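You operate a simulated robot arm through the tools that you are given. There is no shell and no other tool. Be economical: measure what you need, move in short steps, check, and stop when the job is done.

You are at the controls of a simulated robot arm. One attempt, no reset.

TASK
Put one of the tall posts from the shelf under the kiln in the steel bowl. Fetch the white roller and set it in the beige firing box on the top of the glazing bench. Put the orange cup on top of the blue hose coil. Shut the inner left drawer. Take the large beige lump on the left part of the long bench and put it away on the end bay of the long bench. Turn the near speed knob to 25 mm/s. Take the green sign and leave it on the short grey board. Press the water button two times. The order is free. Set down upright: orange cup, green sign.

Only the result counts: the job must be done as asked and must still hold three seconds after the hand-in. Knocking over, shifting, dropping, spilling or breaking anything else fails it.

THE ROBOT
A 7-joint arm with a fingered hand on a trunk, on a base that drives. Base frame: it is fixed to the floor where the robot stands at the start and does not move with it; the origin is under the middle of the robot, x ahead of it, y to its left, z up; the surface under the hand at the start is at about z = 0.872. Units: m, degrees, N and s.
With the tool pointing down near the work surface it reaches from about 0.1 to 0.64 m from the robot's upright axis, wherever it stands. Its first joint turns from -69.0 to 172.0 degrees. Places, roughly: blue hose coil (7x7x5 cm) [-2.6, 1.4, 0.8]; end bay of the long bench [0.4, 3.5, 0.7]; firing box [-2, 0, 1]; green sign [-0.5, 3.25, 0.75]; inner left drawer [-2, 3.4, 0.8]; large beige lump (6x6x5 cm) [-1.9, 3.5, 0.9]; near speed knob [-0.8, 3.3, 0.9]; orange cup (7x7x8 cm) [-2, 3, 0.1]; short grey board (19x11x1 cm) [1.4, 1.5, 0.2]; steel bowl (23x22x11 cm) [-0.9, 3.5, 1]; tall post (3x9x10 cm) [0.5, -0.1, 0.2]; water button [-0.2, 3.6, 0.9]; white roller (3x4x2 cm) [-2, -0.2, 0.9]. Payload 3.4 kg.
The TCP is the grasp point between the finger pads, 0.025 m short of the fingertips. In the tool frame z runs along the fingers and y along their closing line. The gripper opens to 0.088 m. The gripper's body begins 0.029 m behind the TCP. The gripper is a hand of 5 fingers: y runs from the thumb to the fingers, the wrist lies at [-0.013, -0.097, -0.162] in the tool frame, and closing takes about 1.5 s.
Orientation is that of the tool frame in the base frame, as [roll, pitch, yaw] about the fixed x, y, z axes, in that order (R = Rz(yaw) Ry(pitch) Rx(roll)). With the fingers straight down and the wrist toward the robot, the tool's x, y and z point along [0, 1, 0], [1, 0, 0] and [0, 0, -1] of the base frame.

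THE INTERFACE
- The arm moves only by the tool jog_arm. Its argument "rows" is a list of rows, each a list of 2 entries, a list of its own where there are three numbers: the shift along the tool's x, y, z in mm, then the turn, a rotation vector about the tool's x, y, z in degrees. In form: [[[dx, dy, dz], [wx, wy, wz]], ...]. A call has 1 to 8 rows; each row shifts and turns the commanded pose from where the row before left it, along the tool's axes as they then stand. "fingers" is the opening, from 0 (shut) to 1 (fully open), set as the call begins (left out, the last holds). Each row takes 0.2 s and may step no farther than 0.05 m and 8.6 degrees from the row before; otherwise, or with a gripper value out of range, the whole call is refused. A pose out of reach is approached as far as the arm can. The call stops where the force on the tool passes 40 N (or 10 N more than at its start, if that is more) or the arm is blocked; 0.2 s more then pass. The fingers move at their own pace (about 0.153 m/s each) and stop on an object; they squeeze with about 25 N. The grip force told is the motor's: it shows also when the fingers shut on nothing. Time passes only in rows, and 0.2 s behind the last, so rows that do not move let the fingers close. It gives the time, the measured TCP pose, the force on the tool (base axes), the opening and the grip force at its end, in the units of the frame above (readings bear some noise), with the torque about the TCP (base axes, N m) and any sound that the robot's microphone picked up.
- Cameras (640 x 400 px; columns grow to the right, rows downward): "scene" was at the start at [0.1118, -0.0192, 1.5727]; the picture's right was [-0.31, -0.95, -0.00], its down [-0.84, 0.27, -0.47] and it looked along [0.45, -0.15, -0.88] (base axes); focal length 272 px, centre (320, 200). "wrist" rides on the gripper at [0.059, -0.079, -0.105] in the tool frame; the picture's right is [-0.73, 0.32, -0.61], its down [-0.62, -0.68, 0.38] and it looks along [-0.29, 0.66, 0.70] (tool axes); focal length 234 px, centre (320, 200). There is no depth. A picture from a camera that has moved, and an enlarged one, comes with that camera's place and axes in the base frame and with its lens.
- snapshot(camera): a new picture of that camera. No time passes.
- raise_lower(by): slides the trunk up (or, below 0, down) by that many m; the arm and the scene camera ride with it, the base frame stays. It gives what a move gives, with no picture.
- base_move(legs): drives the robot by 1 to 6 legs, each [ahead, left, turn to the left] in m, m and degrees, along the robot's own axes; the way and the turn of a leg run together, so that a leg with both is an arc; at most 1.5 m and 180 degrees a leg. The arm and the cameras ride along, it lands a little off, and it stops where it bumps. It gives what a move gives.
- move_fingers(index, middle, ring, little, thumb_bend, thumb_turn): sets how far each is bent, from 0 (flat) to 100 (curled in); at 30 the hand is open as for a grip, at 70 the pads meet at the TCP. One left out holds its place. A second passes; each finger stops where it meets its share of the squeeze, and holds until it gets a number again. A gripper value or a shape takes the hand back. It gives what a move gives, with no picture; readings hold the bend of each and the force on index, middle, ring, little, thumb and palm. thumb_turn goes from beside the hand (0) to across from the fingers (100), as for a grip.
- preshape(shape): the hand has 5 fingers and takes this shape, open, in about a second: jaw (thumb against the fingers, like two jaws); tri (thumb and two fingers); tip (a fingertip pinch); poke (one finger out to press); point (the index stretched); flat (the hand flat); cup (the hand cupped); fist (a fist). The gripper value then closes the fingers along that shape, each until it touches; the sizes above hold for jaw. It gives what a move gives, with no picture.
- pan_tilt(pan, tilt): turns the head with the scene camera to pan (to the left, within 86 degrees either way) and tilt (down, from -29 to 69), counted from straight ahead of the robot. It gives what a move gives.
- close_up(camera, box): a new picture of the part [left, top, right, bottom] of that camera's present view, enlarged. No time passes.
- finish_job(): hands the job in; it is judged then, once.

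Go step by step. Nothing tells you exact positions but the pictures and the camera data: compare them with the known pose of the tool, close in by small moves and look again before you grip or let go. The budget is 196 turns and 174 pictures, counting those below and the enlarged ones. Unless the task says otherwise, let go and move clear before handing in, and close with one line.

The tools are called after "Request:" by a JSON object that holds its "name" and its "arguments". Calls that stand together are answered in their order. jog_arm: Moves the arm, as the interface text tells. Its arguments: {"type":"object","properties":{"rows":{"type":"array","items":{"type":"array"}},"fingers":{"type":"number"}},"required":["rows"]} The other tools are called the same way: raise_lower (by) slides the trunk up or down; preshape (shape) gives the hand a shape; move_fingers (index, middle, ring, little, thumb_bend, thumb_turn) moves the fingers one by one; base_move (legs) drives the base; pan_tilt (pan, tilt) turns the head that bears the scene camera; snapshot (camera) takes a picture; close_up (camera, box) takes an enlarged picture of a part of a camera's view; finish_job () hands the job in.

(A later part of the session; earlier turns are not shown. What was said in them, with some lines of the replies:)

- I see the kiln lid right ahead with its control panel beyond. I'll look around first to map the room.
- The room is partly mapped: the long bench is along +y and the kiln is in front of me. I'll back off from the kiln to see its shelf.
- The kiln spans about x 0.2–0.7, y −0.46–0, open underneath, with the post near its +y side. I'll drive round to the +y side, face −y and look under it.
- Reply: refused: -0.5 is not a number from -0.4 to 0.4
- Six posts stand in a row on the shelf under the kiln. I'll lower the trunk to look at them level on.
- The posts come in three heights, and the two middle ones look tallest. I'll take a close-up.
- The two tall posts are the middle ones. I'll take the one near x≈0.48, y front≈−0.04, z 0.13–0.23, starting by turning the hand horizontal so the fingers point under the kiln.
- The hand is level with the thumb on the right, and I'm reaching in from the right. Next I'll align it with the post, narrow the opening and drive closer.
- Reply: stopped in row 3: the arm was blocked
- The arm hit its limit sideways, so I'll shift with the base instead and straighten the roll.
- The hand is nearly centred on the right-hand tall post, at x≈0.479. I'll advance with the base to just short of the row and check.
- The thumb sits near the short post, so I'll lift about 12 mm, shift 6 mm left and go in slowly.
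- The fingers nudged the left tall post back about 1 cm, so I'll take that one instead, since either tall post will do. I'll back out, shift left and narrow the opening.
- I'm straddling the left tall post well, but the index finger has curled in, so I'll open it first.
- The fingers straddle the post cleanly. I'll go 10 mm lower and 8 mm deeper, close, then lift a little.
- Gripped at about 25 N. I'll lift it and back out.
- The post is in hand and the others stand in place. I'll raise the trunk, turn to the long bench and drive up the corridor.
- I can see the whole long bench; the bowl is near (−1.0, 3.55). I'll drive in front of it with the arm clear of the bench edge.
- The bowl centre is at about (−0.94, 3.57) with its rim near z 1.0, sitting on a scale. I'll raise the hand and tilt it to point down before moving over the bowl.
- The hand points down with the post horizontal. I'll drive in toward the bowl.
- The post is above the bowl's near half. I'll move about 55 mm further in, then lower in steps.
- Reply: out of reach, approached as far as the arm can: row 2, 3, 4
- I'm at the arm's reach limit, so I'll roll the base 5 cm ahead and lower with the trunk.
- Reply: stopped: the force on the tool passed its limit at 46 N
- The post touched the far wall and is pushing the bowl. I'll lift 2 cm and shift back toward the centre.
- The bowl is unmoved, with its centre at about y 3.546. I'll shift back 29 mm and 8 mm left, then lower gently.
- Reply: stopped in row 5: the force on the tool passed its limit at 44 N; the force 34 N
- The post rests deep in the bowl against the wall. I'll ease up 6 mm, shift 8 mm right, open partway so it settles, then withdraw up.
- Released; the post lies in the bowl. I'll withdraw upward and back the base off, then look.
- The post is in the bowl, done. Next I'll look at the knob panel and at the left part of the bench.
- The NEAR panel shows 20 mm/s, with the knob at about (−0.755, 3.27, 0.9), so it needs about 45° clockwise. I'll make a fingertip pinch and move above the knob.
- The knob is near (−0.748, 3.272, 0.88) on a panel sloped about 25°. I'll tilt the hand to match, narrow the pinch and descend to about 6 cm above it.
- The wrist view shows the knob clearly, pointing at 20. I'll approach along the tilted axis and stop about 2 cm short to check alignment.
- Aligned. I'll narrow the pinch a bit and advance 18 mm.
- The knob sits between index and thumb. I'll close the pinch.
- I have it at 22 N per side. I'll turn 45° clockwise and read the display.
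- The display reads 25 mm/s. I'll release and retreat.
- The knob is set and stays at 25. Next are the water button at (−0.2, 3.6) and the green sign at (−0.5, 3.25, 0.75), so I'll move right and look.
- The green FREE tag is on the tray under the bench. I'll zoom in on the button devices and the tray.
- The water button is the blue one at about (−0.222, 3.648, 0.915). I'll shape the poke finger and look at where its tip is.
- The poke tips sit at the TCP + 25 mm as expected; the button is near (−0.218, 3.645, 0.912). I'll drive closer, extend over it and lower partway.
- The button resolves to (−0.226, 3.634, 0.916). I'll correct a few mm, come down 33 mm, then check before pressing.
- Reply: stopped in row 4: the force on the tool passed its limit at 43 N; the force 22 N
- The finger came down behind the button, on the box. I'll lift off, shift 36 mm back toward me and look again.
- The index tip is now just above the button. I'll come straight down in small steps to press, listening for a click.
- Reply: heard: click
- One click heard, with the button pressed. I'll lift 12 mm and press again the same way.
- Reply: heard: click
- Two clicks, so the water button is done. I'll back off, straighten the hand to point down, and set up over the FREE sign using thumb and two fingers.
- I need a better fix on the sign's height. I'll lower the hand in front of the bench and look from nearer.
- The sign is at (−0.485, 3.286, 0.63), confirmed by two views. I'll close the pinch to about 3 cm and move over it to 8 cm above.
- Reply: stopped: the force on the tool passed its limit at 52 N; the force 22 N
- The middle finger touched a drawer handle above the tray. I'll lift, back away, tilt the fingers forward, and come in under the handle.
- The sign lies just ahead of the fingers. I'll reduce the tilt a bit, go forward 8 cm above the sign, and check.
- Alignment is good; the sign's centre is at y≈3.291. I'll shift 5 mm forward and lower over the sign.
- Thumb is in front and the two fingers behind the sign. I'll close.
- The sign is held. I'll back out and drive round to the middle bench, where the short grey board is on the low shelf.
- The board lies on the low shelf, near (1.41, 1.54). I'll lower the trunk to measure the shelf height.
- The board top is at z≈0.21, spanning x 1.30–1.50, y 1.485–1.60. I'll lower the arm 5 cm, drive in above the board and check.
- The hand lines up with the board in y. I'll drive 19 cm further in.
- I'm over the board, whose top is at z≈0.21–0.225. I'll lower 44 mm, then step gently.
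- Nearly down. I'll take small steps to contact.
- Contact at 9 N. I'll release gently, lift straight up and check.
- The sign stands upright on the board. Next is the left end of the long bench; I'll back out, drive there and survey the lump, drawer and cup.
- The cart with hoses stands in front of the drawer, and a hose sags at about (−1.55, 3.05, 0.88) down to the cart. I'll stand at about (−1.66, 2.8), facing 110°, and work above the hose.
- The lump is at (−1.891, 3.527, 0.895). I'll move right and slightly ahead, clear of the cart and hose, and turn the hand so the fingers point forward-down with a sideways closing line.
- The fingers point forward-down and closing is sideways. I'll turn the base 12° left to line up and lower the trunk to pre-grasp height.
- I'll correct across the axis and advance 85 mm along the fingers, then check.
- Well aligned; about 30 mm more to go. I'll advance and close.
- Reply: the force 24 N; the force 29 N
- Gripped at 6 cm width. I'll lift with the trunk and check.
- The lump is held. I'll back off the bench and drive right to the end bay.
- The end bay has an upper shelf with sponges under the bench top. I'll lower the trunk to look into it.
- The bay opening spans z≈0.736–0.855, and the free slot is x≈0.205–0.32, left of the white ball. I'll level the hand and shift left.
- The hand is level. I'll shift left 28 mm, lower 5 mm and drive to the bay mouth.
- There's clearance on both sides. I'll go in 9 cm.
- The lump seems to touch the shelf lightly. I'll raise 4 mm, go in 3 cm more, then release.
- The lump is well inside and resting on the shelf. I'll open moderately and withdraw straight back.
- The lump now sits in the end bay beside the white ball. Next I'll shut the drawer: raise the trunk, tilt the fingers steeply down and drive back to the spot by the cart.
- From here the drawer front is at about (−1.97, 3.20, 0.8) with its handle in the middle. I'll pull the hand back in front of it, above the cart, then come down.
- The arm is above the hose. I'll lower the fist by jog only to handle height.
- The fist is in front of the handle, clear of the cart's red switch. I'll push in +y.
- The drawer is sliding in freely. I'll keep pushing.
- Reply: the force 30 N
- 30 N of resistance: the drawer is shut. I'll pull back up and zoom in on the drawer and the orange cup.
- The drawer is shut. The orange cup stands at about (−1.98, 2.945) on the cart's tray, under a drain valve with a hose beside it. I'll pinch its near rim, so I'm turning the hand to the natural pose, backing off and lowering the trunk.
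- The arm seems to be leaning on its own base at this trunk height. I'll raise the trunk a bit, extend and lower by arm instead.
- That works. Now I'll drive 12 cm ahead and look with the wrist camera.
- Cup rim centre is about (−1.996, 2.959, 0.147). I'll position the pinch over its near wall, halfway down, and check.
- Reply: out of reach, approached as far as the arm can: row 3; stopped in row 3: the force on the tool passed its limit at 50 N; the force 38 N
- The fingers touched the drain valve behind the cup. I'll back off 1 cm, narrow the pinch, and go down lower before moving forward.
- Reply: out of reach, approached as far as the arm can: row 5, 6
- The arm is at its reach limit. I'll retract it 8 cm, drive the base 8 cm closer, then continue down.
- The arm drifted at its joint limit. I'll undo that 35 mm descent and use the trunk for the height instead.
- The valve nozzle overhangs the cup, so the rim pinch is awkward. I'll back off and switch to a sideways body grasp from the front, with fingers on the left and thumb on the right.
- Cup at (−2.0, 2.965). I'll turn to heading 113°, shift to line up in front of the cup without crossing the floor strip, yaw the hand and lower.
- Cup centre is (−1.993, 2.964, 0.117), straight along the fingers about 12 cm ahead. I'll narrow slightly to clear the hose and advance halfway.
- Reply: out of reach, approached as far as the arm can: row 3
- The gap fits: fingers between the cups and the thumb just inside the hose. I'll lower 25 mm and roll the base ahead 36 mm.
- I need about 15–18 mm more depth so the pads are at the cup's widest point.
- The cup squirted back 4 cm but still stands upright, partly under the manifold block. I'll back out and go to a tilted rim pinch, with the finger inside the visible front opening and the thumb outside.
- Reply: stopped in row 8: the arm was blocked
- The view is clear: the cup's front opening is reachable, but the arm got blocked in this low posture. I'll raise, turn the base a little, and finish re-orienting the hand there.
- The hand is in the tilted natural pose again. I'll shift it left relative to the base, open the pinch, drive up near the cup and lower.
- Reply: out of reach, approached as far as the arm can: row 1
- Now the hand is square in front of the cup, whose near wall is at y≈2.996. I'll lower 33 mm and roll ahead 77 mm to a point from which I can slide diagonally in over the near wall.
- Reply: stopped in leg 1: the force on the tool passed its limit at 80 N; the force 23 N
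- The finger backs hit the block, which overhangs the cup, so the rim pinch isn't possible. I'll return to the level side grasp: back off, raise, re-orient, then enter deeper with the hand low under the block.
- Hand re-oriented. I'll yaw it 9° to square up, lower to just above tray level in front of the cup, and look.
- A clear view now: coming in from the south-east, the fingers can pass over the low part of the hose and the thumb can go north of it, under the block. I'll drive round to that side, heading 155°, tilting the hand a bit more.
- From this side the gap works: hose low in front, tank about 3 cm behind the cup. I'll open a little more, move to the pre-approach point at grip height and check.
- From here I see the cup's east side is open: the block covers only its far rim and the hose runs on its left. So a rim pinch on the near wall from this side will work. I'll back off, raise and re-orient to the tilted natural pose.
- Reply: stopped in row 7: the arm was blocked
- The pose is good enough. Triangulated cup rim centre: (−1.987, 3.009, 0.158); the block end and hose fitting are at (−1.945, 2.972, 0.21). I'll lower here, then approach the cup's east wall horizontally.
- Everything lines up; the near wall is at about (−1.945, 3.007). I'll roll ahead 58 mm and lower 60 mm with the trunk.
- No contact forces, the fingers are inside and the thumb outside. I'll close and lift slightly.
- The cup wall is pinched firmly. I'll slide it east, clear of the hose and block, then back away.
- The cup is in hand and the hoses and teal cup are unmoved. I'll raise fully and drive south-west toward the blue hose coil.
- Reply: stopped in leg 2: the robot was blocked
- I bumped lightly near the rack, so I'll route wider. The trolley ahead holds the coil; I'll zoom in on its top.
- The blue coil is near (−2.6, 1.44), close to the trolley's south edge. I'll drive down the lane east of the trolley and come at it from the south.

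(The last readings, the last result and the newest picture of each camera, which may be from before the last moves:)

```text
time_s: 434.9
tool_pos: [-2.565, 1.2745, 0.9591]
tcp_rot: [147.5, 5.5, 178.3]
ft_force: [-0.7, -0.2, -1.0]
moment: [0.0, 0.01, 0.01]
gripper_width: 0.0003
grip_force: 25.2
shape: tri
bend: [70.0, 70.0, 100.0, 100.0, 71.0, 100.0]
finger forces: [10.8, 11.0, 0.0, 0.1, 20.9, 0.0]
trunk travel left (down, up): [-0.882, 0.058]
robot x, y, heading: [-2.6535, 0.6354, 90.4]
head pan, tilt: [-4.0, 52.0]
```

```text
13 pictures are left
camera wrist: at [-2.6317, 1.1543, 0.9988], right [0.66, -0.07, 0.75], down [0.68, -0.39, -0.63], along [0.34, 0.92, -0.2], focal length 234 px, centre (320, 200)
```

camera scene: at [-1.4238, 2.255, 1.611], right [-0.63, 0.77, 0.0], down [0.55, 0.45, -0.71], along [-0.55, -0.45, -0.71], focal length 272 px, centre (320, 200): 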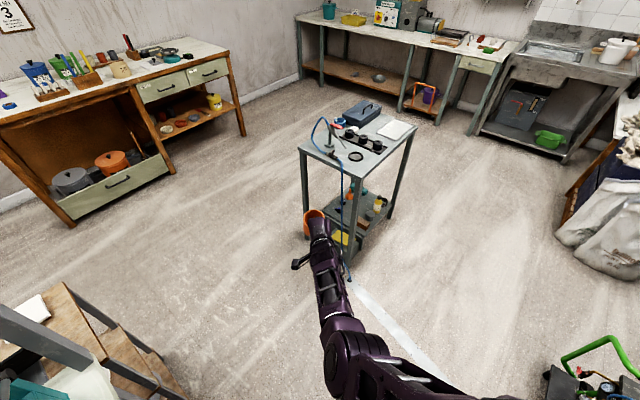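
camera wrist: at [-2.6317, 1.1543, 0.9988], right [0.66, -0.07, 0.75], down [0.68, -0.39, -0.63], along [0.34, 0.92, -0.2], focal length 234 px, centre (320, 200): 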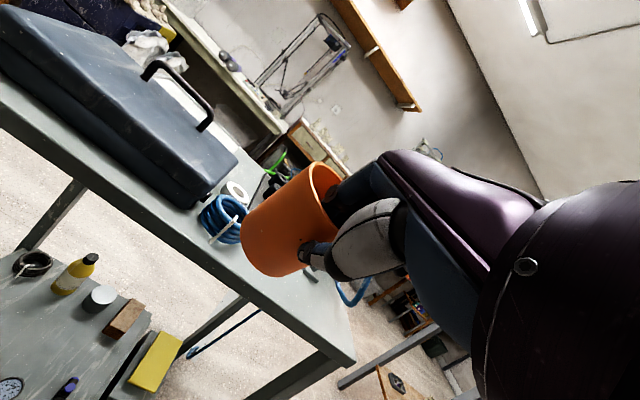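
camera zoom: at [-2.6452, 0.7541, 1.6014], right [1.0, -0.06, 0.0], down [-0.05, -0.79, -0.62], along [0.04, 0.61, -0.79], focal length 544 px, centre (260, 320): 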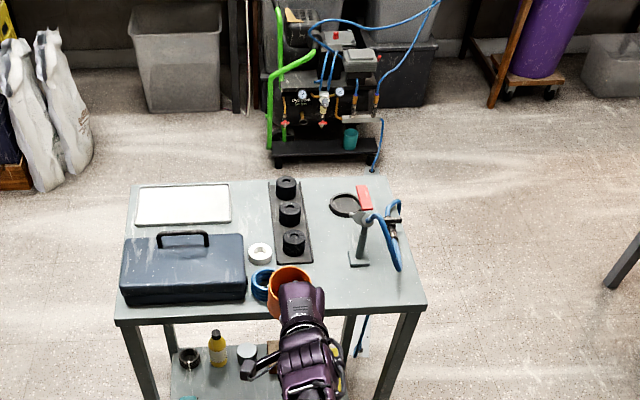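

Coil centre is (−2.588, 1.459), top z≈0.837. I'll move the cup over it and lower most of the way.

Request:
{"name": "base_move", "arguments": {"legs": [[0.139, 0.012, 0]]}}

Request:
{"name": "raise_lower", "arguments": {"by": -0.04}}

Request:
{"name": "close_up", "arguments": {"camera": "wrist", "box": [180, 130, 400, 330]}}

```text
time_s: 436.2
tool_pos: [-2.576, 1.4111, 0.9575]
tcp_rot: [147.5, 5.5, 178.2]
ft_force: [1.1, -0.8, 0.0]
moment: [-0.01, -0.01, -0.01]
gripper_width: 0.0001
grip_force: 25.0
shape: tri
bend: [70.0, 70.0, 100.0, 100.0, 71.0, 100.0]
finger forces: [10.8, 11.1, 0.0, 0.1, 20.9, 0.1]
trunk travel left (down, up): [-0.882, 0.058]
robot x, y, heading: [-2.6637, 0.7648, 90.0]
head pan, tilt: [-4.0, 52.0]
```

```text
time_s: 437.0
tool_pos: [-2.5755, 1.4119, 0.918]
tcp_rot: [147.4, 5.5, 178.3]
ft_force: [0.0, -0.5, 0.0]
moment: [-0.01, 0.0, 0.01]
gripper_width: 0.0002
grip_force: 25.2
shape: tri
bend: [70.0, 70.0, 100.0, 100.0, 71.0, 100.0]
finger forces: [10.8, 11.1, 0.1, 0.2, 20.9, 0.0]
trunk travel left (down, up): [-0.842, 0.098]
robot x, y, heading: [-2.665, 0.7694, 90.5]
head pan, tilt: [-4.0, 52.0]
```

```text
2.00 times, centred on (290, 230) of wrist
camera zoom: at [-2.6437, 1.2919, 0.9589], right [0.66, -0.07, 0.75], down [0.67, -0.39, -0.63], along [0.34, 0.92, -0.2], focal length 468 px, centre (380, 140)
```

zoom: 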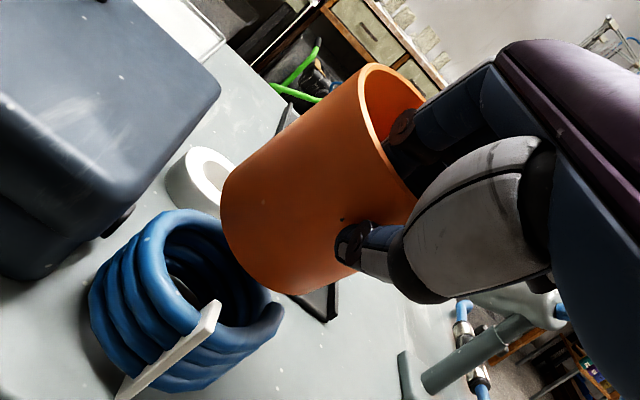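

Cup and coil are aligned within a centimetre. I'll lower gently to contact.

Request:
{"name": "raise_lower", "arguments": {"by": -0.008}}

Request:
{"name": "jog_arm", "arguments": {"rows": [[[0.2, -1.1, 1.7], [0, 0, 0]], [[0.2, -1.1, 1.7], [0, 0, 0]], [[0.2, -1.1, 1.7], [0, 0, 0]], [[0, 0, 0], [0, 0, 0]]]}}

Request:
{"name": "jog_arm", "arguments": {"rows": [[[0.2, -1.1, 1.7], [0, 0, 0]], [[0.2, -1.1, 1.7], [0, 0, 0]], [[0, 0, 0], [0, 0, 0]]]}}

```text
time_s: 437.6
tool_pos: [-2.5767, 1.413, 0.9097]
tcp_rot: [147.4, 5.5, 178.2]
ft_force: [-0.2, -0.3, 0.1]
moment: [-0.06, -0.01, -0.01]
gripper_width: 0.0
grip_force: 24.9
shape: tri
bend: [70.0, 70.0, 100.0, 100.0, 71.0, 100.0]
finger forces: [10.9, 11.3, 0.0, 0.0, 21.1, 0.1]
trunk travel left (down, up): [-0.834, 0.106]
robot x, y, heading: [-2.6631, 0.7668, 90.1]
head pan, tilt: [-4.0, 52.0]
```

```text
time_s: 438.6
tool_pos: [-2.5746, 1.4105, 0.9076]
tcp_rot: [147.2, 5.6, 178.1]
ft_force: [0.4, -3.3, 12.6]
moment: [0.13, -0.03, 0.01]
gripper_width: 0.0
grip_force: 25.0
shape: tri
bend: [70.0, 70.0, 100.0, 100.0, 71.0, 100.0]
finger forces: [12.9, 13.2, 0.0, 0.1, 23.8, 0.0]
trunk travel left (down, up): [-0.834, 0.106]
robot x, y, heading: [-2.6639, 0.7693, 90.6]
head pan, tilt: [-4.0, 52.0]
```

```text
time_s: 439.4
tool_pos: [-2.5733, 1.409, 0.9038]
tcp_rot: [147.0, 5.8, 178.0]
ft_force: [1.0, -6.9, 23.9]
moment: [0.28, -0.01, -0.04]
gripper_width: 0.0005
grip_force: 25.4
shape: tri
bend: [70.0, 70.0, 100.0, 100.0, 72.0, 100.0]
finger forces: [15.5, 15.0, 0.0, 0.0, 25.8, 0.0]
trunk travel left (down, up): [-0.834, 0.106]
robot x, y, heading: [-2.6613, 0.7625, 90.3]
head pan, tilt: [-4.0, 52.0]
```

Contact made. I'll relax a few mm and check before letting go.

Request:
{"name": "jog_arm", "arguments": {"rows": [[[-0.3, 2.6, -4.2], [0, 0, 0]], [[0, 0, 0], [0, 0, 0]]]}}

Request:
{"name": "close_up", "arguments": {"camera": "wrist", "box": [180, 130, 400, 330]}}

```text
time_s: 440.0
tool_pos: [-2.5749, 1.4141, 0.9064]
tcp_rot: [147.4, 5.6, 178.1]
ft_force: [-0.4, -0.6, 2.5]
moment: [0.07, 0.03, -0.01]
gripper_width: 0.0003
grip_force: 25.1
shape: tri
bend: [70.0, 70.0, 100.0, 100.0, 72.0, 100.0]
finger forces: [12.5, 12.7, 0.0, 0.0, 22.8, 0.0]
trunk travel left (down, up): [-0.834, 0.106]
robot x, y, heading: [-2.6613, 0.7661, 90.3]
head pan, tilt: [-4.0, 52.0]
```

```text
2.00 times, centred on (290, 230) of wrist
camera zoom: at [-2.642, 1.2933, 0.9472], right [0.65, -0.08, 0.75], down [0.68, -0.39, -0.63], along [0.34, 0.92, -0.2], focal length 468 px, centre (380, 140)
```

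zoom: 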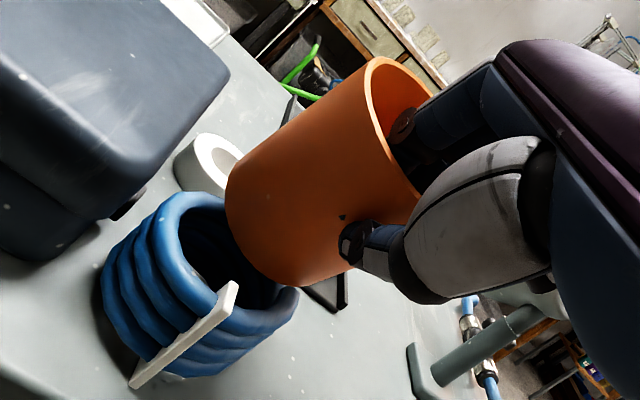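

The cup is about 5 cm too far back, resting on the coil's far ring. I'll lift 25 mm, shift back 48 mm and slightly left, then look.

Request:
{"name": "raise_lower", "arguments": {"by": 0.025}}

Request:
{"name": "base_move", "arguments": {"legs": [[-0.048, 0.009, 0]]}}

Request:
{"name": "close_up", "arguments": {"camera": "wrist", "box": [180, 130, 400, 330]}}

```text
time_s: 440.7
tool_pos: [-2.5748, 1.4127, 0.9302]
tcp_rot: [147.3, 5.6, 178.1]
ft_force: [-0.9, 0.3, -1.0]
moment: [-0.02, 0.04, -0.02]
gripper_width: 0.0007
grip_force: 25.1
shape: tri
bend: [70.0, 70.0, 100.0, 100.0, 72.0, 100.0]
finger forces: [11.7, 12.7, 0.0, 0.1, 23.2, 0.0]
trunk travel left (down, up): [-0.859, 0.081]
robot x, y, heading: [-2.669, 0.7661, 90.3]
head pan, tilt: [-4.0, 52.0]
```

```text
time_s: 441.6
tool_pos: [-2.5815, 1.3647, 0.9286]
tcp_rot: [147.5, 5.7, 178.2]
ft_force: [1.0, -0.7, -0.7]
moment: [-0.02, -0.01, 0.02]
gripper_width: 0.0002
grip_force: 25.1
shape: tri
bend: [70.0, 70.0, 100.0, 100.0, 72.0, 100.0]
finger forces: [11.7, 12.6, 0.0, 0.0, 23.1, 0.0]
trunk travel left (down, up): [-0.859, 0.081]
robot x, y, heading: [-2.6703, 0.721, 90.6]
head pan, tilt: [-4.0, 52.0]
```

```text
2.00 times, centred on (290, 230) of wrist
camera zoom: at [-2.6495, 1.2456, 0.9688], right [0.65, -0.07, 0.75], down [0.68, -0.39, -0.62], along [0.34, 0.92, -0.2], focal length 468 px, centre (380, 140)
```

zoom: 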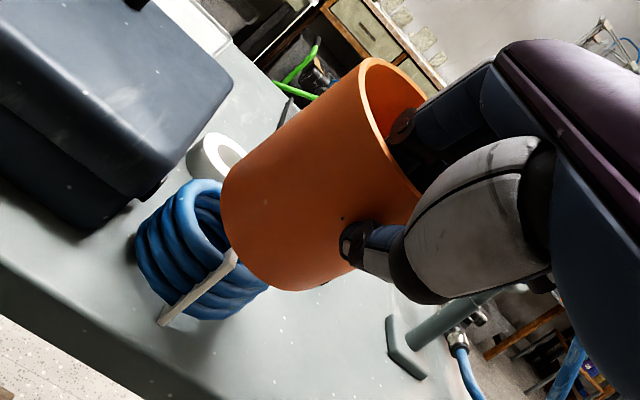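

Parallax shows the coil centre at (−2.578, 1.452), top 0.84, and the cup hangs slightly bottom-forward in the pinch, so its near bottom edge is now right. I'll lower to contact.

Request:
{"name": "raise_lower", "arguments": {"by": -0.018}}

Request:
{"name": "jog_arm", "arguments": {"rows": [[[0.2, -1.1, 1.7], [0, 0, 0]], [[0.2, -1.1, 1.7], [0, 0, 0]], [[0, 0, 0], [0, 0, 0]]]}}

Request:
{"name": "jog_arm", "arguments": {"rows": [[[0.2, -1.1, 1.7], [0, 0, 0]], [[0.2, -1.1, 1.7], [0, 0, 0]], [[0, 0, 0], [0, 0, 0]]]}}

```text
time_s: 442.3
tool_pos: [-2.5802, 1.3645, 0.9118]
tcp_rot: [147.4, 5.8, 178.1]
ft_force: [0.1, 0.0, -0.3]
moment: [-0.02, 0.04, -0.02]
gripper_width: 0.0003
grip_force: 24.7
shape: tri
bend: [70.0, 70.0, 100.0, 100.0, 72.0, 100.0]
finger forces: [11.7, 12.6, 0.1, 0.0, 23.3, 0.0]
trunk travel left (down, up): [-0.841, 0.099]
robot x, y, heading: [-2.6691, 0.7158, 90.3]
head pan, tilt: [-4.0, 52.0]
```

```text
time_s: 443.1
tool_pos: [-2.5803, 1.3642, 0.907]
tcp_rot: [147.5, 5.9, 178.1]
ft_force: [-0.5, 0.2, -0.8]
moment: [-0.04, 0.01, 0.01]
gripper_width: 0.0003
grip_force: 24.9
shape: tri
bend: [70.0, 70.0, 100.0, 100.0, 72.0, 100.0]
finger forces: [11.8, 12.7, 0.0, 0.0, 23.0, 0.0]
trunk travel left (down, up): [-0.841, 0.099]
robot x, y, heading: [-2.6693, 0.7188, 90.5]
head pan, tilt: [-4.0, 52.0]
```

```text
time_s: 443.9
tool_pos: [-2.5805, 1.3656, 0.9045]
tcp_rot: [147.3, 5.8, 178.1]
ft_force: [-0.3, -0.6, -0.4]
moment: [-0.06, -0.02, 0.0]
gripper_width: 0.0005
grip_force: 25.0
shape: tri
bend: [70.0, 70.0, 100.0, 100.0, 72.0, 100.0]
finger forces: [11.7, 12.7, 0.1, 0.0, 23.0, 0.0]
trunk travel left (down, up): [-0.841, 0.099]
robot x, y, heading: [-2.6718, 0.7186, 90.3]
head pan, tilt: [-4.0, 52.0]
```

Request:
{"name": "jog_arm", "arguments": {"rows": [[[0.2, -1.1, 1.7], [0, 0, 0]], [[0.2, -1.1, 1.7], [0, 0, 0]], [[0, 0, 0], [0, 0, 0]]]}}

Request:
{"name": "jog_arm", "arguments": {"rows": [[[0.2, -1.1, 1.7], [0, 0, 0]], [[0.2, -1.1, 1.7], [0, 0, 0]], [[0, 0, 0], [0, 0, 0]]]}}

Request:
{"name": "close_up", "arguments": {"camera": "wrist", "box": [180, 130, 400, 330]}}

```text
time_s: 444.7
tool_pos: [-2.584, 1.3636, 0.8997]
tcp_rot: [147.4, 5.6, 178.2]
ft_force: [0.2, -1.7, 1.4]
moment: [0.03, -0.04, -0.02]
gripper_width: 0.0003
grip_force: 24.9
shape: tri
bend: [70.0, 70.0, 100.0, 100.0, 72.0, 100.0]
finger forces: [11.9, 12.5, 0.0, 0.1, 23.6, 0.0]
trunk travel left (down, up): [-0.841, 0.099]
robot x, y, heading: [-2.6721, 0.7196, 90.6]
head pan, tilt: [-4.0, 52.0]
```

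```text
time_s: 445.5
tool_pos: [-2.583, 1.3644, 0.8964]
tcp_rot: [147.4, 5.8, 178.1]
ft_force: [1.4, -2.1, 4.5]
moment: [0.09, 0.0, 0.03]
gripper_width: 0.0002
grip_force: 25.6
shape: tri
bend: [70.0, 70.0, 100.0, 100.0, 72.0, 100.0]
finger forces: [12.2, 13.4, 0.1, 0.1, 23.8, 0.0]
trunk travel left (down, up): [-0.841, 0.099]
robot x, y, heading: [-2.6705, 0.7176, 90.4]
head pan, tilt: [-4.0, 52.0]
```

```text
2.00 times, centred on (290, 230) of wrist
camera zoom: at [-2.6504, 1.2439, 0.9368], right [0.65, -0.08, 0.75], down [0.68, -0.39, -0.62], along [0.34, 0.92, -0.2], focal length 468 px, centre (380, 140)
```

zoom: 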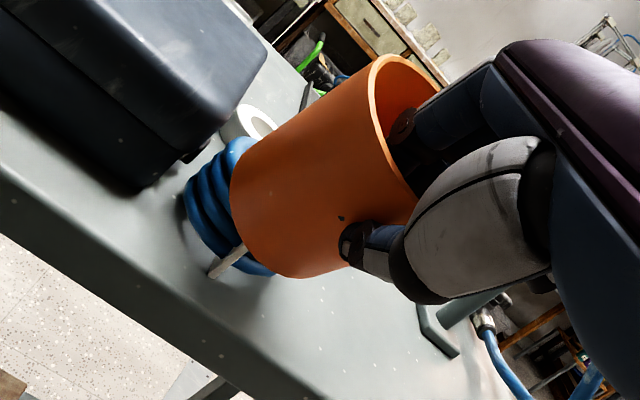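

Re-projecting a upright cup fits this view best: the cup is upright with its centre 4.9 cm ahead of the TCP, so the earlier position was nearly right. I'll lift, go 39 mm forward again and lower to contact.

Request:
{"name": "raise_lower", "arguments": {"by": 0.025}}

Request:
{"name": "base_move", "arguments": {"legs": [[0.039, -0.004, 0]]}}

Request:
{"name": "raise_lower", "arguments": {"by": -0.018}}

Request:
{"name": "jog_arm", "arguments": {"rows": [[[0.2, -1.1, 1.7], [0, 0, 0]], [[0.2, -1.1, 1.7], [0, 0, 0]], [[0.2, -1.1, 1.7], [0, 0, 0]], [[0, 0, 0], [0, 0, 0]]]}}

```text
time_s: 446.2
tool_pos: [-2.5819, 1.3648, 0.9196]
tcp_rot: [147.5, 5.7, 178.2]
ft_force: [0.4, -0.7, -0.8]
moment: [-0.04, 0.01, -0.01]
gripper_width: 0.0
grip_force: 24.4
shape: tri
bend: [70.0, 70.0, 100.0, 100.0, 72.0, 100.0]
finger forces: [11.4, 12.8, 0.0, 0.0, 23.2, 0.0]
trunk travel left (down, up): [-0.866, 0.074]
robot x, y, heading: [-2.6708, 0.7184, 90.3]
head pan, tilt: [-4.0, 52.0]
```

```text
time_s: 447.1
tool_pos: [-2.5784, 1.4008, 0.9236]
tcp_rot: [147.4, 5.7, 178.2]
ft_force: [0.4, -1.0, -0.8]
moment: [-0.01, 0.0, 0.01]
gripper_width: 0.0003
grip_force: 24.2
shape: tri
bend: [70.0, 70.0, 100.0, 100.0, 72.0, 100.0]
finger forces: [11.4, 12.8, 0.0, 0.0, 23.2, 0.0]
trunk travel left (down, up): [-0.866, 0.074]
robot x, y, heading: [-2.67, 0.7518, 90.3]
head pan, tilt: [-4.0, 52.0]
```

```text
time_s: 447.7
tool_pos: [-2.5795, 1.4024, 0.9062]
tcp_rot: [147.0, 5.7, 178.1]
ft_force: [-0.2, -3.1, 13.6]
moment: [0.17, -0.05, 0.01]
gripper_width: 0.0003
grip_force: 24.7
shape: tri
bend: [70.0, 70.0, 100.0, 100.0, 72.0, 100.0]
finger forces: [13.3, 14.6, 0.1, 0.1, 24.6, 0.1]
trunk travel left (down, up): [-0.848, 0.092]
robot x, y, heading: [-2.6664, 0.756, 90.1]
head pan, tilt: [-4.0, 52.0]
```

```text
time_s: 448.7
tool_pos: [-2.5799, 1.3991, 0.9019]
tcp_rot: [146.9, 5.8, 178.0]
ft_force: [0.5, -6.8, 27.4]
moment: [0.44, -0.04, -0.05]
gripper_width: 0.0012
grip_force: 24.5
shape: tri
bend: [69.0, 69.0, 100.0, 100.0, 74.0, 100.0]
finger forces: [16.4, 16.1, 0.0, 0.0, 26.3, 0.0]
trunk travel left (down, up): [-0.848, 0.092]
robot x, y, heading: [-2.667, 0.7558, 90.5]
head pan, tilt: [-4.0, 52.0]
```

Firm contact. I'll ease off to light contact and release.

Request:
{"name": "jog_arm", "arguments": {"rows": [[[-0.3, 2.2, -3.6], [0, 0, 0]], [[0, 0, 0], [0, 0, 0]]]}}

Request:
{"name": "jog_arm", "arguments": {"rows": [[[0, 0, 0], [0, 0, 0]], [[0, 0, 0], [0, 0, 0]], [[0, 0, 0], [0, 0, 0]], [[0, 0, 0], [0, 0, 0]]], "fingers": 0.3}}

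Request:
{"name": "close_up", "arguments": {"camera": "wrist", "box": [180, 130, 400, 330]}}

```text
time_s: 449.3
tool_pos: [-2.5805, 1.3985, 0.9032]
tcp_rot: [147.3, 5.7, 178.1]
ft_force: [0.5, -3.6, 15.6]
moment: [0.27, 0.03, -0.02]
gripper_width: 0.0012
grip_force: 24.6
shape: tri
bend: [69.0, 69.0, 100.0, 100.0, 74.0, 100.0]
finger forces: [15.5, 14.2, 0.1, 0.0, 24.9, 0.1]
trunk travel left (down, up): [-0.848, 0.092]
robot x, y, heading: [-2.6671, 0.7585, 90.3]
head pan, tilt: [-4.0, 52.0]
```

```text
time_s: 450.3
tool_pos: [-2.579, 1.4018, 0.9006]
tcp_rot: [147.6, 5.7, 178.2]
ft_force: [0.0, 0.7, -0.1]
moment: [0.01, 0.0, 0.0]
gripper_width: 0.0263
grip_force: 0.1
shape: tri
bend: [74.0, 53.0, 99.0, 99.0, 74.0, 100.0]
finger forces: [0.0, 0.0, 0.0, 0.0, 0.0, 0.0]
trunk travel left (down, up): [-0.848, 0.092]
robot x, y, heading: [-2.671, 0.7566, 90.4]
head pan, tilt: [-4.0, 52.0]
```

```text
2.00 times, centred on (290, 230) of wrist
camera zoom: at [-2.6466, 1.2823, 0.9411], right [0.65, -0.07, 0.75], down [0.68, -0.39, -0.62], along [0.34, 0.92, -0.2], focal length 468 px, centre (380, 140)
```

zoom: 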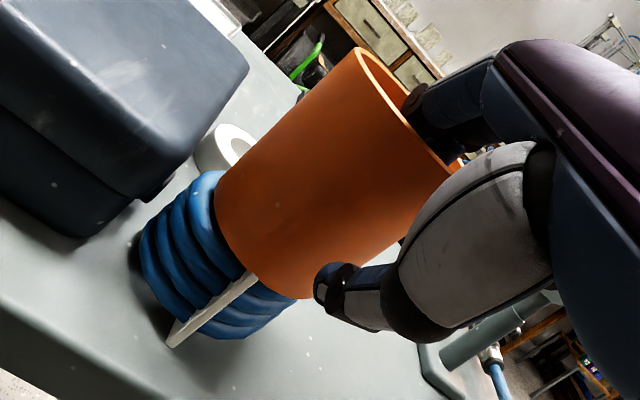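

The cup stands upright on the coil. I'll withdraw straight up, back off, and check.

Request:
{"name": "raise_lower", "arguments": {"by": 0.09}}

Request:
{"name": "base_move", "arguments": {"legs": [[-0.25, 0, 0]]}}

Request:
{"name": "close_up", "arguments": {"camera": "scene", "box": [200, 0, 480, 200]}}

```text
time_s: 451.6
tool_pos: [-2.5787, 1.4017, 0.9905]
tcp_rot: [147.5, 5.8, 178.1]
ft_force: [0.0, -0.4, 0.1]
moment: [-0.02, -0.02, 0.0]
gripper_width: 0.0261
grip_force: 0.1
shape: tri
bend: [74.0, 53.0, 99.0, 99.0, 74.0, 100.0]
finger forces: [0.0, 0.0, 0.0, 0.0, 0.0, 0.0]
trunk travel left (down, up): [-0.938, 0.002]
robot x, y, heading: [-2.6676, 0.7589, 90.4]
head pan, tilt: [-4.0, 52.0]
```

```text
time_s: 453.4
tool_pos: [-2.5769, 1.1496, 0.9902]
tcp_rot: [147.5, 5.7, 178.2]
ft_force: [-0.2, 0.2, -0.2]
moment: [-0.01, -0.01, 0.0]
gripper_width: 0.0263
grip_force: 0.1
shape: tri
bend: [74.0, 53.0, 99.0, 99.0, 74.0, 100.0]
finger forces: [0.1, 0.0, 0.1, 0.0, 0.0, 0.1]
trunk travel left (down, up): [-0.938, 0.002]
robot x, y, heading: [-2.6683, 0.5041, 90.3]
head pan, tilt: [-4.0, 52.0]
```

```text
2.00 times, centred on (340, 100) of scene
camera zoom: at [-2.6608, 0.6308, 1.6573], right [1.0, -0.06, 0.0], down [-0.05, -0.79, -0.61], along [0.04, 0.61, -0.79], focal length 544 px, centre (280, 400)
```

zoom: 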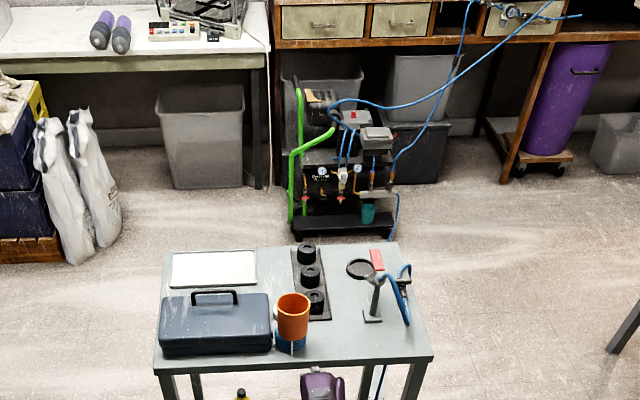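

The cup is on the coil; six tasks are done plus this one. Last is the white roller: I'll turn to face the glazing bench to the south.

Request:
{"name": "base_move", "arguments": {"legs": [[0, -0.67, 0], [0.3, 0, 0], [0, 0, -90], [0, 0, -90]]}}

Request:
{"name": "pan_tilt", "arguments": {"pan": 0, "tilt": 45}}

Request:
{"name": "snapshot", "arguments": {"camera": "scene"}}

```text
time_s: 466.4
tool_pos: [-2.0851, 0.1622, 0.99]
tcp_rot: [147.5, 5.8, -1.5]
ft_force: [-0.4, -0.5, 0.0]
moment: [-0.02, -0.01, 0.05]
gripper_width: 0.0262
grip_force: 0.1
shape: tri
bend: [74.0, 53.0, 99.0, 99.0, 74.0, 100.0]
finger forces: [0.0, 0.0, 0.0, 0.0, 0.1, 0.1]
trunk travel left (down, up): [-0.938, 0.002]
robot x, y, heading: [-1.9985, 0.8088, -89.3]
head pan, tilt: [-4.0, 52.0]
```

```text
time_s: 467.1
tool_pos: [-2.0841, 0.1613, 0.9914]
tcp_rot: [147.5, 5.7, -1.5]
ft_force: [-0.1, -0.3, 0.5]
moment: [0.02, -0.02, 0.02]
gripper_width: 0.0259
grip_force: 0.0
shape: tri
bend: [74.0, 53.0, 99.0, 99.0, 74.0, 100.0]
finger forces: [0.0, 0.0, 0.0, 0.1, 0.0, 0.1]
trunk travel left (down, up): [-0.938, 0.002]
robot x, y, heading: [-1.9961, 0.8059, -89.3]
head pan, tilt: [0.0, 45.0]
```

```text
6 pictures are left
camera scene: at [-1.9974, 0.6782, 1.6669], right [-1.0, -0.01, 0.0], down [-0.01, 0.71, -0.71], along [0.01, -0.71, -0.71], focal length 272 px, centre (320, 200)
```

scene: 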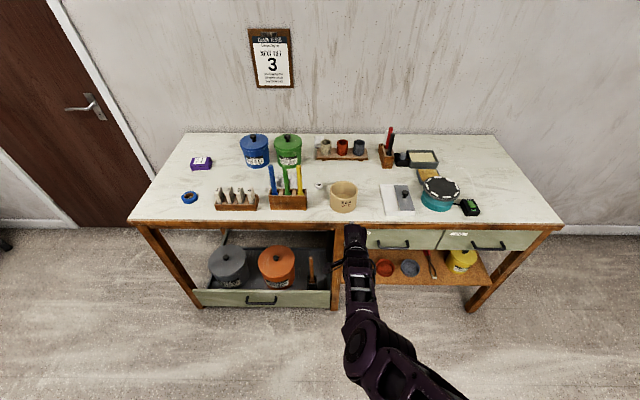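

The beige pot at (343,197) must be the firing box, and a small white item lies left of it. I'll zoom in.

Request:
{"name": "close_up", "arguments": {"camera": "scene", "box": [290, 150, 410, 225]}}

```text
5.33 times, centred on (350, 188) of scene
camera zoom: at [-1.9974, 0.6782, 1.6669], right [-1.0, -0.01, 0.0], down [-0.01, 0.71, -0.71], along [0.01, -0.71, -0.71], focal length 1451 px, centre (160, 267)
```

zoom: 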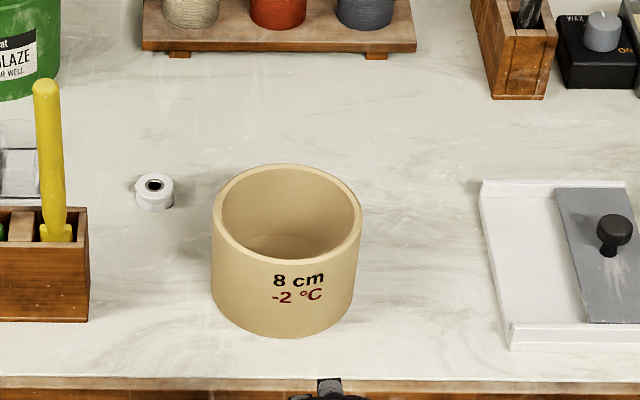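

The roller stands at about (−1.981, −0.18) between the brush stand and the firing box at about (−2.083, −0.09). I'll straighten the hand, raise it, and bring it nearer for a second view.

Request:
{"name": "jog_arm", "arguments": {"rows": [[[0, 0, 0], [8.1, -1.4, 0]], [[0, 0, 0], [8.1, -1.4, 0]], [[0, 0, 0], [8.1, -1.4, 0]], [[0, 0, 0], [8.1, -1.4, 0]], [[0, 0, -40], [0, 0, 0]], [[0, 0, -40], [0, 0, 0]], [[0, 0, 0], [0, 0, 0]]], "fingers": 0.55}}

Request:
{"name": "base_move", "arguments": {"legs": [[0, 0.103, 0], [0.24, 0, 0]]}}

Request:
{"name": "snapshot", "arguments": {"camera": "wrist"}}

```text
time_s: 468.9
tool_pos: [-2.0985, 0.1499, 1.0786]
tcp_rot: [178.4, 12.2, -5.3]
ft_force: [0.7, 0.0, 0.2]
moment: [-0.01, -0.02, 0.0]
gripper_width: 0.048
grip_force: 0.0
shape: tri
bend: [74.0, 42.0, 99.0, 99.0, 67.0, 100.0]
finger forces: [0.1, 0.1, 0.0, 0.0, 0.0, 0.1]
trunk travel left (down, up): [-0.938, 0.002]
robot x, y, heading: [-2.0008, 0.8072, -89.0]
head pan, tilt: [0.0, 45.0]
stopped in row 7: the arm was blocked; the commanded pose is now the measured one
```

```text
time_s: 471.4
tool_pos: [-1.9891, -0.0892, 1.0769]
tcp_rot: [178.5, 12.2, -5.1]
ft_force: [0.6, 1.0, 0.5]
moment: [0.03, 0.02, 0.03]
gripper_width: 0.0481
grip_force: 0.2
shape: tri
bend: [74.0, 42.0, 99.0, 99.0, 67.0, 100.0]
finger forces: [0.0, 0.0, 0.1, 0.0, 0.1, 0.0]
trunk travel left (down, up): [-0.938, 0.002]
robot x, y, heading: [-1.8898, 0.5656, -89.2]
head pan, tilt: [0.0, 45.0]
```

```text
4 pictures are left
camera wrist: at [-1.9038, -0.0146, 1.1659], right [-0.6, -0.25, 0.76], down [-0.63, 0.73, -0.26], along [-0.49, -0.63, -0.6], focal length 234 px, centre (320, 200)
```

wrist: 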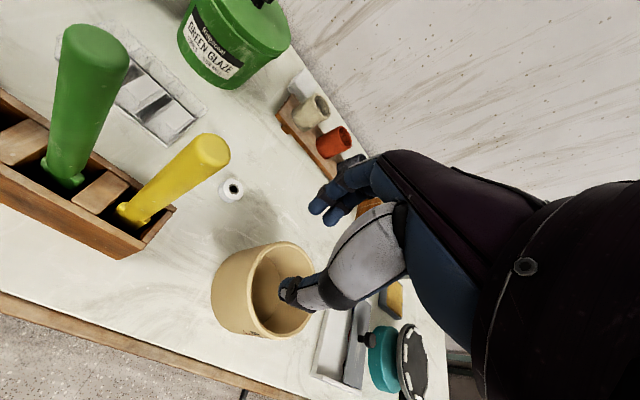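

Triangulated: roller (−1.9815, −0.206, bench z 0.862), firing box centre (−2.075, −0.098), rim z≈0.942. I'll straighten the remaining roll before going forward.

Request:
{"name": "jog_arm", "arguments": {"rows": [[[0, 0, 15], [0, -4, 0]], [[0, 0, 15], [0, -4, 0]], [[0, 0, 5], [1.5, -4.2, 0]], [[0, 0, 0], [0, 0, 5]], [[0, 0, 0], [0, 0, 0]]]}}

```text
time_s: 472.6
tool_pos: [-1.9999, -0.0904, 1.0422]
tcp_rot: [177.7, 24.5, -10.9]
ft_force: [0.1, -0.5, 0.1]
moment: [0.02, -0.01, 0.01]
gripper_width: 0.0481
grip_force: 0.1
shape: tri
bend: [74.0, 42.0, 99.0, 99.0, 67.0, 100.0]
finger forces: [0.0, 0.0, 0.1, 0.0, 0.1, 0.0]
trunk travel left (down, up): [-0.938, 0.002]
robot x, y, heading: [-1.8948, 0.5649, -89.2]
head pan, tilt: [0.0, 45.0]
```

The sign was reversed. I'll correct it back.

Request:
{"name": "jog_arm", "arguments": {"rows": [[[0, 0, 0], [0, 8.2, 0]], [[0, 0, 0], [0, 8.2, 0]], [[0, 0, 0], [1.5, 8.2, 0]], [[0, 0, 0], [0, 0, -5.8]], [[0, 0, 0], [0, 0, -5.5]], [[0, 0, 0], [0, 0, 0]]]}}

```text
time_s: 474.0
tool_pos: [-1.9977, -0.0896, 1.0431]
tcp_rot: [179.4, -0.1, 1.3]
ft_force: [-0.7, -0.8, 0.0]
moment: [0.03, -0.01, 0.0]
gripper_width: 0.0482
grip_force: 0.0
shape: tri
bend: [74.0, 42.0, 99.0, 99.0, 67.0, 100.0]
finger forces: [0.0, 0.0, 0.0, 0.0, 0.0, 0.1]
trunk travel left (down, up): [-0.938, 0.002]
robot x, y, heading: [-1.8932, 0.5676, -89.1]
head pan, tilt: [0.0, 45.0]
```

Straight now. I'll move over the roller and lower to 5 cm above it, then check with the wrist camera.

Request:
{"name": "base_move", "arguments": {"legs": [[0.1166, 0.0144, 0]]}}

Request:
{"name": "raise_lower", "arguments": {"by": -0.105}}

Request:
{"name": "snapshot", "arguments": {"camera": "wrist"}}

```text
time_s: 475.3
tool_pos: [-1.982, -0.2078, 1.0435]
tcp_rot: [179.4, -0.1, 1.4]
ft_force: [0.7, 0.3, 0.1]
moment: [0.0, -0.01, 0.02]
gripper_width: 0.0485
grip_force: 0.0
shape: tri
bend: [74.0, 42.0, 99.0, 99.0, 67.0, 100.0]
finger forces: [0.0, 0.0, 0.1, 0.0, 0.0, 0.1]
trunk travel left (down, up): [-0.938, 0.002]
robot x, y, heading: [-1.8765, 0.4493, -89.2]
head pan, tilt: [0.0, 45.0]
```

```text
time_s: 476.6
tool_pos: [-1.9818, -0.2078, 0.9388]
tcp_rot: [179.4, -0.2, 1.3]
ft_force: [0.4, -0.5, 0.4]
moment: [-0.01, -0.01, -0.01]
gripper_width: 0.048
grip_force: 0.0
shape: tri
bend: [74.0, 42.0, 99.0, 99.0, 67.0, 100.0]
finger forces: [0.1, 0.0, 0.1, 0.0, 0.1, 0.0]
trunk travel left (down, up): [-0.833, 0.107]
robot x, y, heading: [-1.8732, 0.4489, -89.1]
head pan, tilt: [0.0, 45.0]
```

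```text
3 pictures are left
camera wrist: at [-1.9257, -0.126, 1.0428], right [-0.72, -0.33, 0.61], down [-0.64, 0.66, -0.39], along [-0.27, -0.67, -0.69], focal length 234 px, centre (320, 200)
```

wrist: 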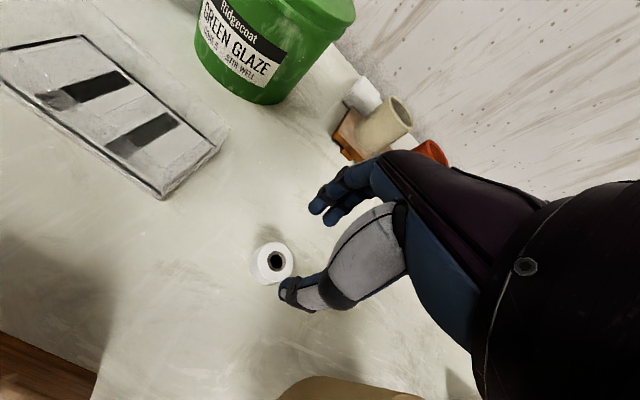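

The roller is exactly under the pinch. I'll lower 47 mm, close and lift.

Request:
{"name": "raise_lower", "arguments": {"by": -0.047}}

Request:
{"name": "jog_arm", "arguments": {"rows": [[[0, 0, 0], [0, 0, 0]], [[0, 0, 0], [0, 0, 0]], [[0, 0, 0], [0, 0, 0]], [[0, 0, 0], [0, 0, 0]], [[0, 0, 0], [0, 0, 0]], [[0, 0, 0], [0, 0, 0]]], "fingers": 0.0}}

```text
time_s: 477.5
tool_pos: [-1.9819, -0.2075, 0.8915]
tcp_rot: [179.4, -0.1, 1.3]
ft_force: [-0.2, -0.3, -0.1]
moment: [0.02, -0.01, -0.04]
gripper_width: 0.0481
grip_force: 0.0
shape: tri
bend: [74.0, 42.0, 99.0, 99.0, 67.0, 100.0]
finger forces: [0.1, 0.1, 0.0, 0.0, 0.0, 0.1]
trunk travel left (down, up): [-0.786, 0.154]
robot x, y, heading: [-1.8742, 0.4453, -89.1]
head pan, tilt: [0.0, 45.0]
```

```text
time_s: 478.9
tool_pos: [-1.9818, -0.2083, 0.8899]
tcp_rot: [179.3, -0.1, 1.4]
ft_force: [-0.3, -0.6, 0.4]
moment: [-0.02, -0.01, 0.01]
gripper_width: 0.023
grip_force: 25.0
shape: tri
bend: [74.0, 55.0, 100.0, 100.0, 74.0, 100.0]
finger forces: [9.9, 11.8, 0.1, 0.1, 21.1, 0.0]
trunk travel left (down, up): [-0.786, 0.154]
robot x, y, heading: [-1.8762, 0.4506, -88.9]
head pan, tilt: [0.0, 45.0]
```

Gripped. I'll lift, move over the firing box, and check with the wrist camera.

Request:
{"name": "raise_lower", "arguments": {"by": 0.14}}

Request:
{"name": "base_move", "arguments": {"legs": [[-0.1116, -0.088, 0]]}}

Request:
{"name": "snapshot", "arguments": {"camera": "wrist"}}

```text
time_s: 480.6
tool_pos: [-1.9805, -0.2081, 1.0316]
tcp_rot: [179.4, -0.1, 1.3]
ft_force: [-0.5, 1.0, -0.3]
moment: [0.0, -0.01, -0.02]
gripper_width: 0.0228
grip_force: 25.4
shape: tri
bend: [74.0, 55.0, 100.0, 100.0, 74.0, 100.0]
finger forces: [9.9, 11.8, 0.0, 0.0, 21.3, 0.0]
trunk travel left (down, up): [-0.926, 0.014]
robot x, y, heading: [-1.8754, 0.4522, -89.0]
head pan, tilt: [0.0, 45.0]
```

```text
time_s: 481.9
tool_pos: [-2.072, -0.1, 1.0299]
tcp_rot: [179.5, 0.0, 1.3]
ft_force: [-0.7, -0.2, 0.0]
moment: [0.01, -0.01, 0.0]
gripper_width: 0.0228
grip_force: 25.3
shape: tri
bend: [74.0, 55.0, 100.0, 100.0, 74.0, 100.0]
finger forces: [10.0, 11.7, 0.0, 0.0, 21.1, 0.0]
trunk travel left (down, up): [-0.926, 0.014]
robot x, y, heading: [-1.9661, 0.5613, -89.2]
head pan, tilt: [0.0, 45.0]
```

```text
2 pictures are left
camera wrist: at [-2.0151, -0.018, 1.135], right [-0.72, -0.33, 0.61], down [-0.64, 0.66, -0.39], along [-0.28, -0.67, -0.69], focal length 234 px, centre (320, 200)
```

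wrist: 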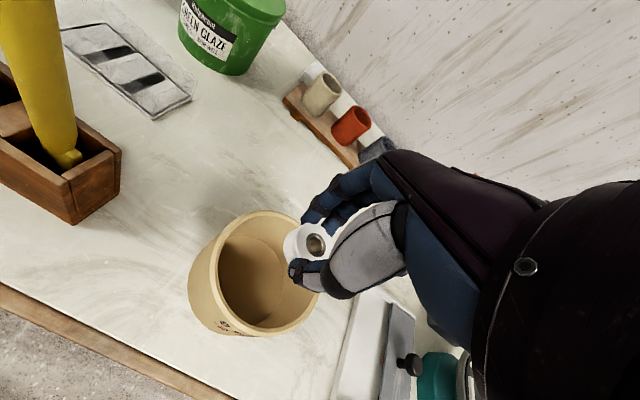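

The roller is centred over the box. I'll lower into its mouth and release.

Request:
{"name": "raise_lower", "arguments": {"by": -0.078}}

Request:
{"name": "jog_arm", "arguments": {"rows": [[[0, 0, 0], [0, 0, 0]], [[0, 0, 0], [0, 0, 0]], [[0, 0, 0], [0, 0, 0]], [[0, 0, 0], [0, 0, 0]]], "fingers": 0.5}}

Request:
{"name": "raise_lower", "arguments": {"by": 0.085}}

Request:
{"name": "base_move", "arguments": {"legs": [[-0.25, 0, 0]]}}

Request:
{"name": "pan_tilt", "arguments": {"pan": 0, "tilt": 45}}

Request:
{"name": "close_up", "arguments": {"camera": "scene", "box": [270, 130, 430, 240]}}

```text
time_s: 483.1
tool_pos: [-2.0728, -0.0995, 0.9521]
tcp_rot: [179.4, -0.2, 1.1]
ft_force: [-0.6, 0.5, -0.1]
moment: [-0.01, 0.01, -0.01]
gripper_width: 0.0229
grip_force: 25.1
shape: tri
bend: [74.0, 55.0, 100.0, 100.0, 74.0, 100.0]
finger forces: [9.9, 11.8, 0.0, 0.0, 21.1, 0.0]
trunk travel left (down, up): [-0.848, 0.092]
robot x, y, heading: [-1.9654, 0.5562, -89.4]
head pan, tilt: [0.0, 45.0]
```

```text
time_s: 484.1
tool_pos: [-2.0728, -0.0992, 0.9527]
tcp_rot: [179.4, -0.1, 1.3]
ft_force: [-0.6, 0.4, 0.2]
moment: [-0.02, 0.0, 0.01]
gripper_width: 0.0434
grip_force: 0.0
shape: tri
bend: [74.0, 45.0, 99.0, 99.0, 70.0, 100.0]
finger forces: [0.1, 0.1, 0.0, 0.1, 0.0, 0.0]
trunk travel left (down, up): [-0.848, 0.092]
robot x, y, heading: [-1.9658, 0.56, -89.2]
head pan, tilt: [0.0, 45.0]
```

```text
time_s: 485.3
tool_pos: [-2.0725, -0.0981, 1.0381]
tcp_rot: [179.4, -0.2, 1.3]
ft_force: [0.5, -0.3, 0.3]
moment: [0.02, 0.0, 0.02]
gripper_width: 0.0438
grip_force: 0.1
shape: tri
bend: [74.0, 45.0, 99.0, 99.0, 70.0, 100.0]
finger forces: [0.0, 0.1, 0.0, 0.0, 0.0, 0.0]
trunk travel left (down, up): [-0.933, 0.007]
robot x, y, heading: [-1.9703, 0.5562, -89.3]
head pan, tilt: [0.0, 45.0]
```

```text
time_s: 487.1
tool_pos: [-2.0721, 0.1462, 1.0373]
tcp_rot: [179.5, -0.1, 1.6]
ft_force: [-0.6, 0.2, -0.1]
moment: [0.04, 0.0, -0.02]
gripper_width: 0.0437
grip_force: 0.1
shape: tri
bend: [74.0, 45.0, 99.0, 99.0, 70.0, 100.0]
finger forces: [0.0, 0.1, 0.0, 0.0, 0.1, 0.0]
trunk travel left (down, up): [-0.933, 0.007]
robot x, y, heading: [-1.9713, 0.802, -88.9]
head pan, tilt: [0.0, 45.0]
```

```text
time_s: 487.7
tool_pos: [-2.0735, 0.1473, 1.0379]
tcp_rot: [179.4, -0.1, 1.6]
ft_force: [-0.4, 0.9, 0.4]
moment: [-0.02, 0.02, 0.01]
gripper_width: 0.0435
grip_force: 0.1
shape: tri
bend: [74.0, 45.0, 99.0, 99.0, 70.0, 100.0]
finger forces: [0.1, 0.0, 0.1, 0.0, 0.1, 0.0]
trunk travel left (down, up): [-0.933, 0.007]
robot x, y, heading: [-1.9704, 0.8033, -88.8]
head pan, tilt: [0.0, 45.0]
```

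```text
3.64 times, centred on (350, 185) of scene
camera zoom: at [-1.967, 0.6739, 1.662], right [-1.0, -0.02, 0.0], down [-0.01, 0.71, -0.71], along [0.01, -0.71, -0.71], focal length 989 px, centre (211, 254)
```

zoom: 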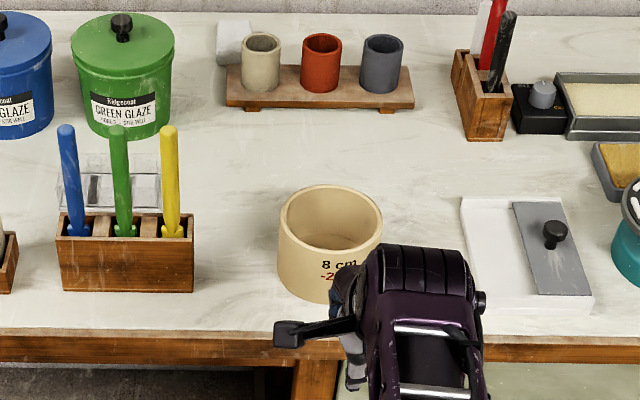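

The roller is no longer on the bench. I'll use the last pictures to look into the box from above.

Request:
{"name": "base_move", "arguments": {"legs": [[0.22, 0, 0]]}}

Request:
{"name": "close_up", "arguments": {"camera": "wrist", "box": [140, 150, 400, 350]}}

```text
time_s: 489.4
tool_pos: [-2.0687, -0.072, 1.0382]
tcp_rot: [179.3, -0.1, 1.6]
ft_force: [-1.0, 0.1, 0.0]
moment: [-0.01, -0.01, 0.0]
gripper_width: 0.0437
grip_force: 0.1
shape: tri
bend: [74.0, 45.0, 99.0, 99.0, 70.0, 100.0]
finger forces: [0.0, 0.0, 0.0, 0.0, 0.0, 0.0]
trunk travel left (down, up): [-0.933, 0.007]
robot x, y, heading: [-1.9634, 0.5805, -88.8]
head pan, tilt: [0.0, 45.0]
```

```text
2.00 times, centred on (270, 250) of wrist
camera zoom: at [-2.0132, 0.0089, 1.1433], right [-0.72, -0.34, 0.61], down [-0.64, 0.66, -0.39], along [-0.27, -0.67, -0.69], focal length 468 px, centre (420, 100)
```

zoom: 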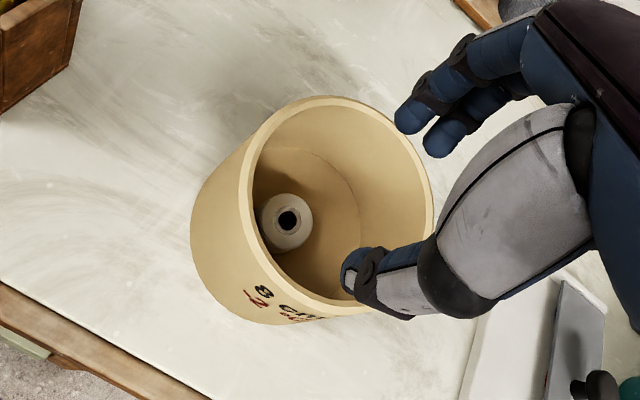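

The roller stands inside the firing box, so all eight parts are done. I'll back clear and hand in.

Request:
{"name": "base_move", "arguments": {"legs": [[-0.25, 0, 0]]}}

Request:
{"name": "finish_job", "arguments": {}}

```text
time_s: 491.2
tool_pos: [-2.0736, 0.1705, 1.0371]
tcp_rot: [179.5, -0.1, 1.6]
ft_force: [1.2, -0.8, 0.4]
moment: [0.01, -0.01, -0.01]
gripper_width: 0.0438
grip_force: 0.1
shape: tri
bend: [74.0, 45.0, 99.0, 99.0, 70.0, 100.0]
finger forces: [0.0, 0.0, 0.1, 0.1, 0.0, 0.0]
trunk travel left (down, up): [-0.933, 0.007]
robot x, y, heading: [-1.9698, 0.828, -88.9]
head pan, tilt: [0.0, 45.0]
```

```text
The job is handed in.
```

All eight parts were carried out and the job is handed in; along the way I bumped the hand into the compressor cart (up to 80 N) and a drawer handle, and the base stopped once against something near the rack, with nothing visibly moved.
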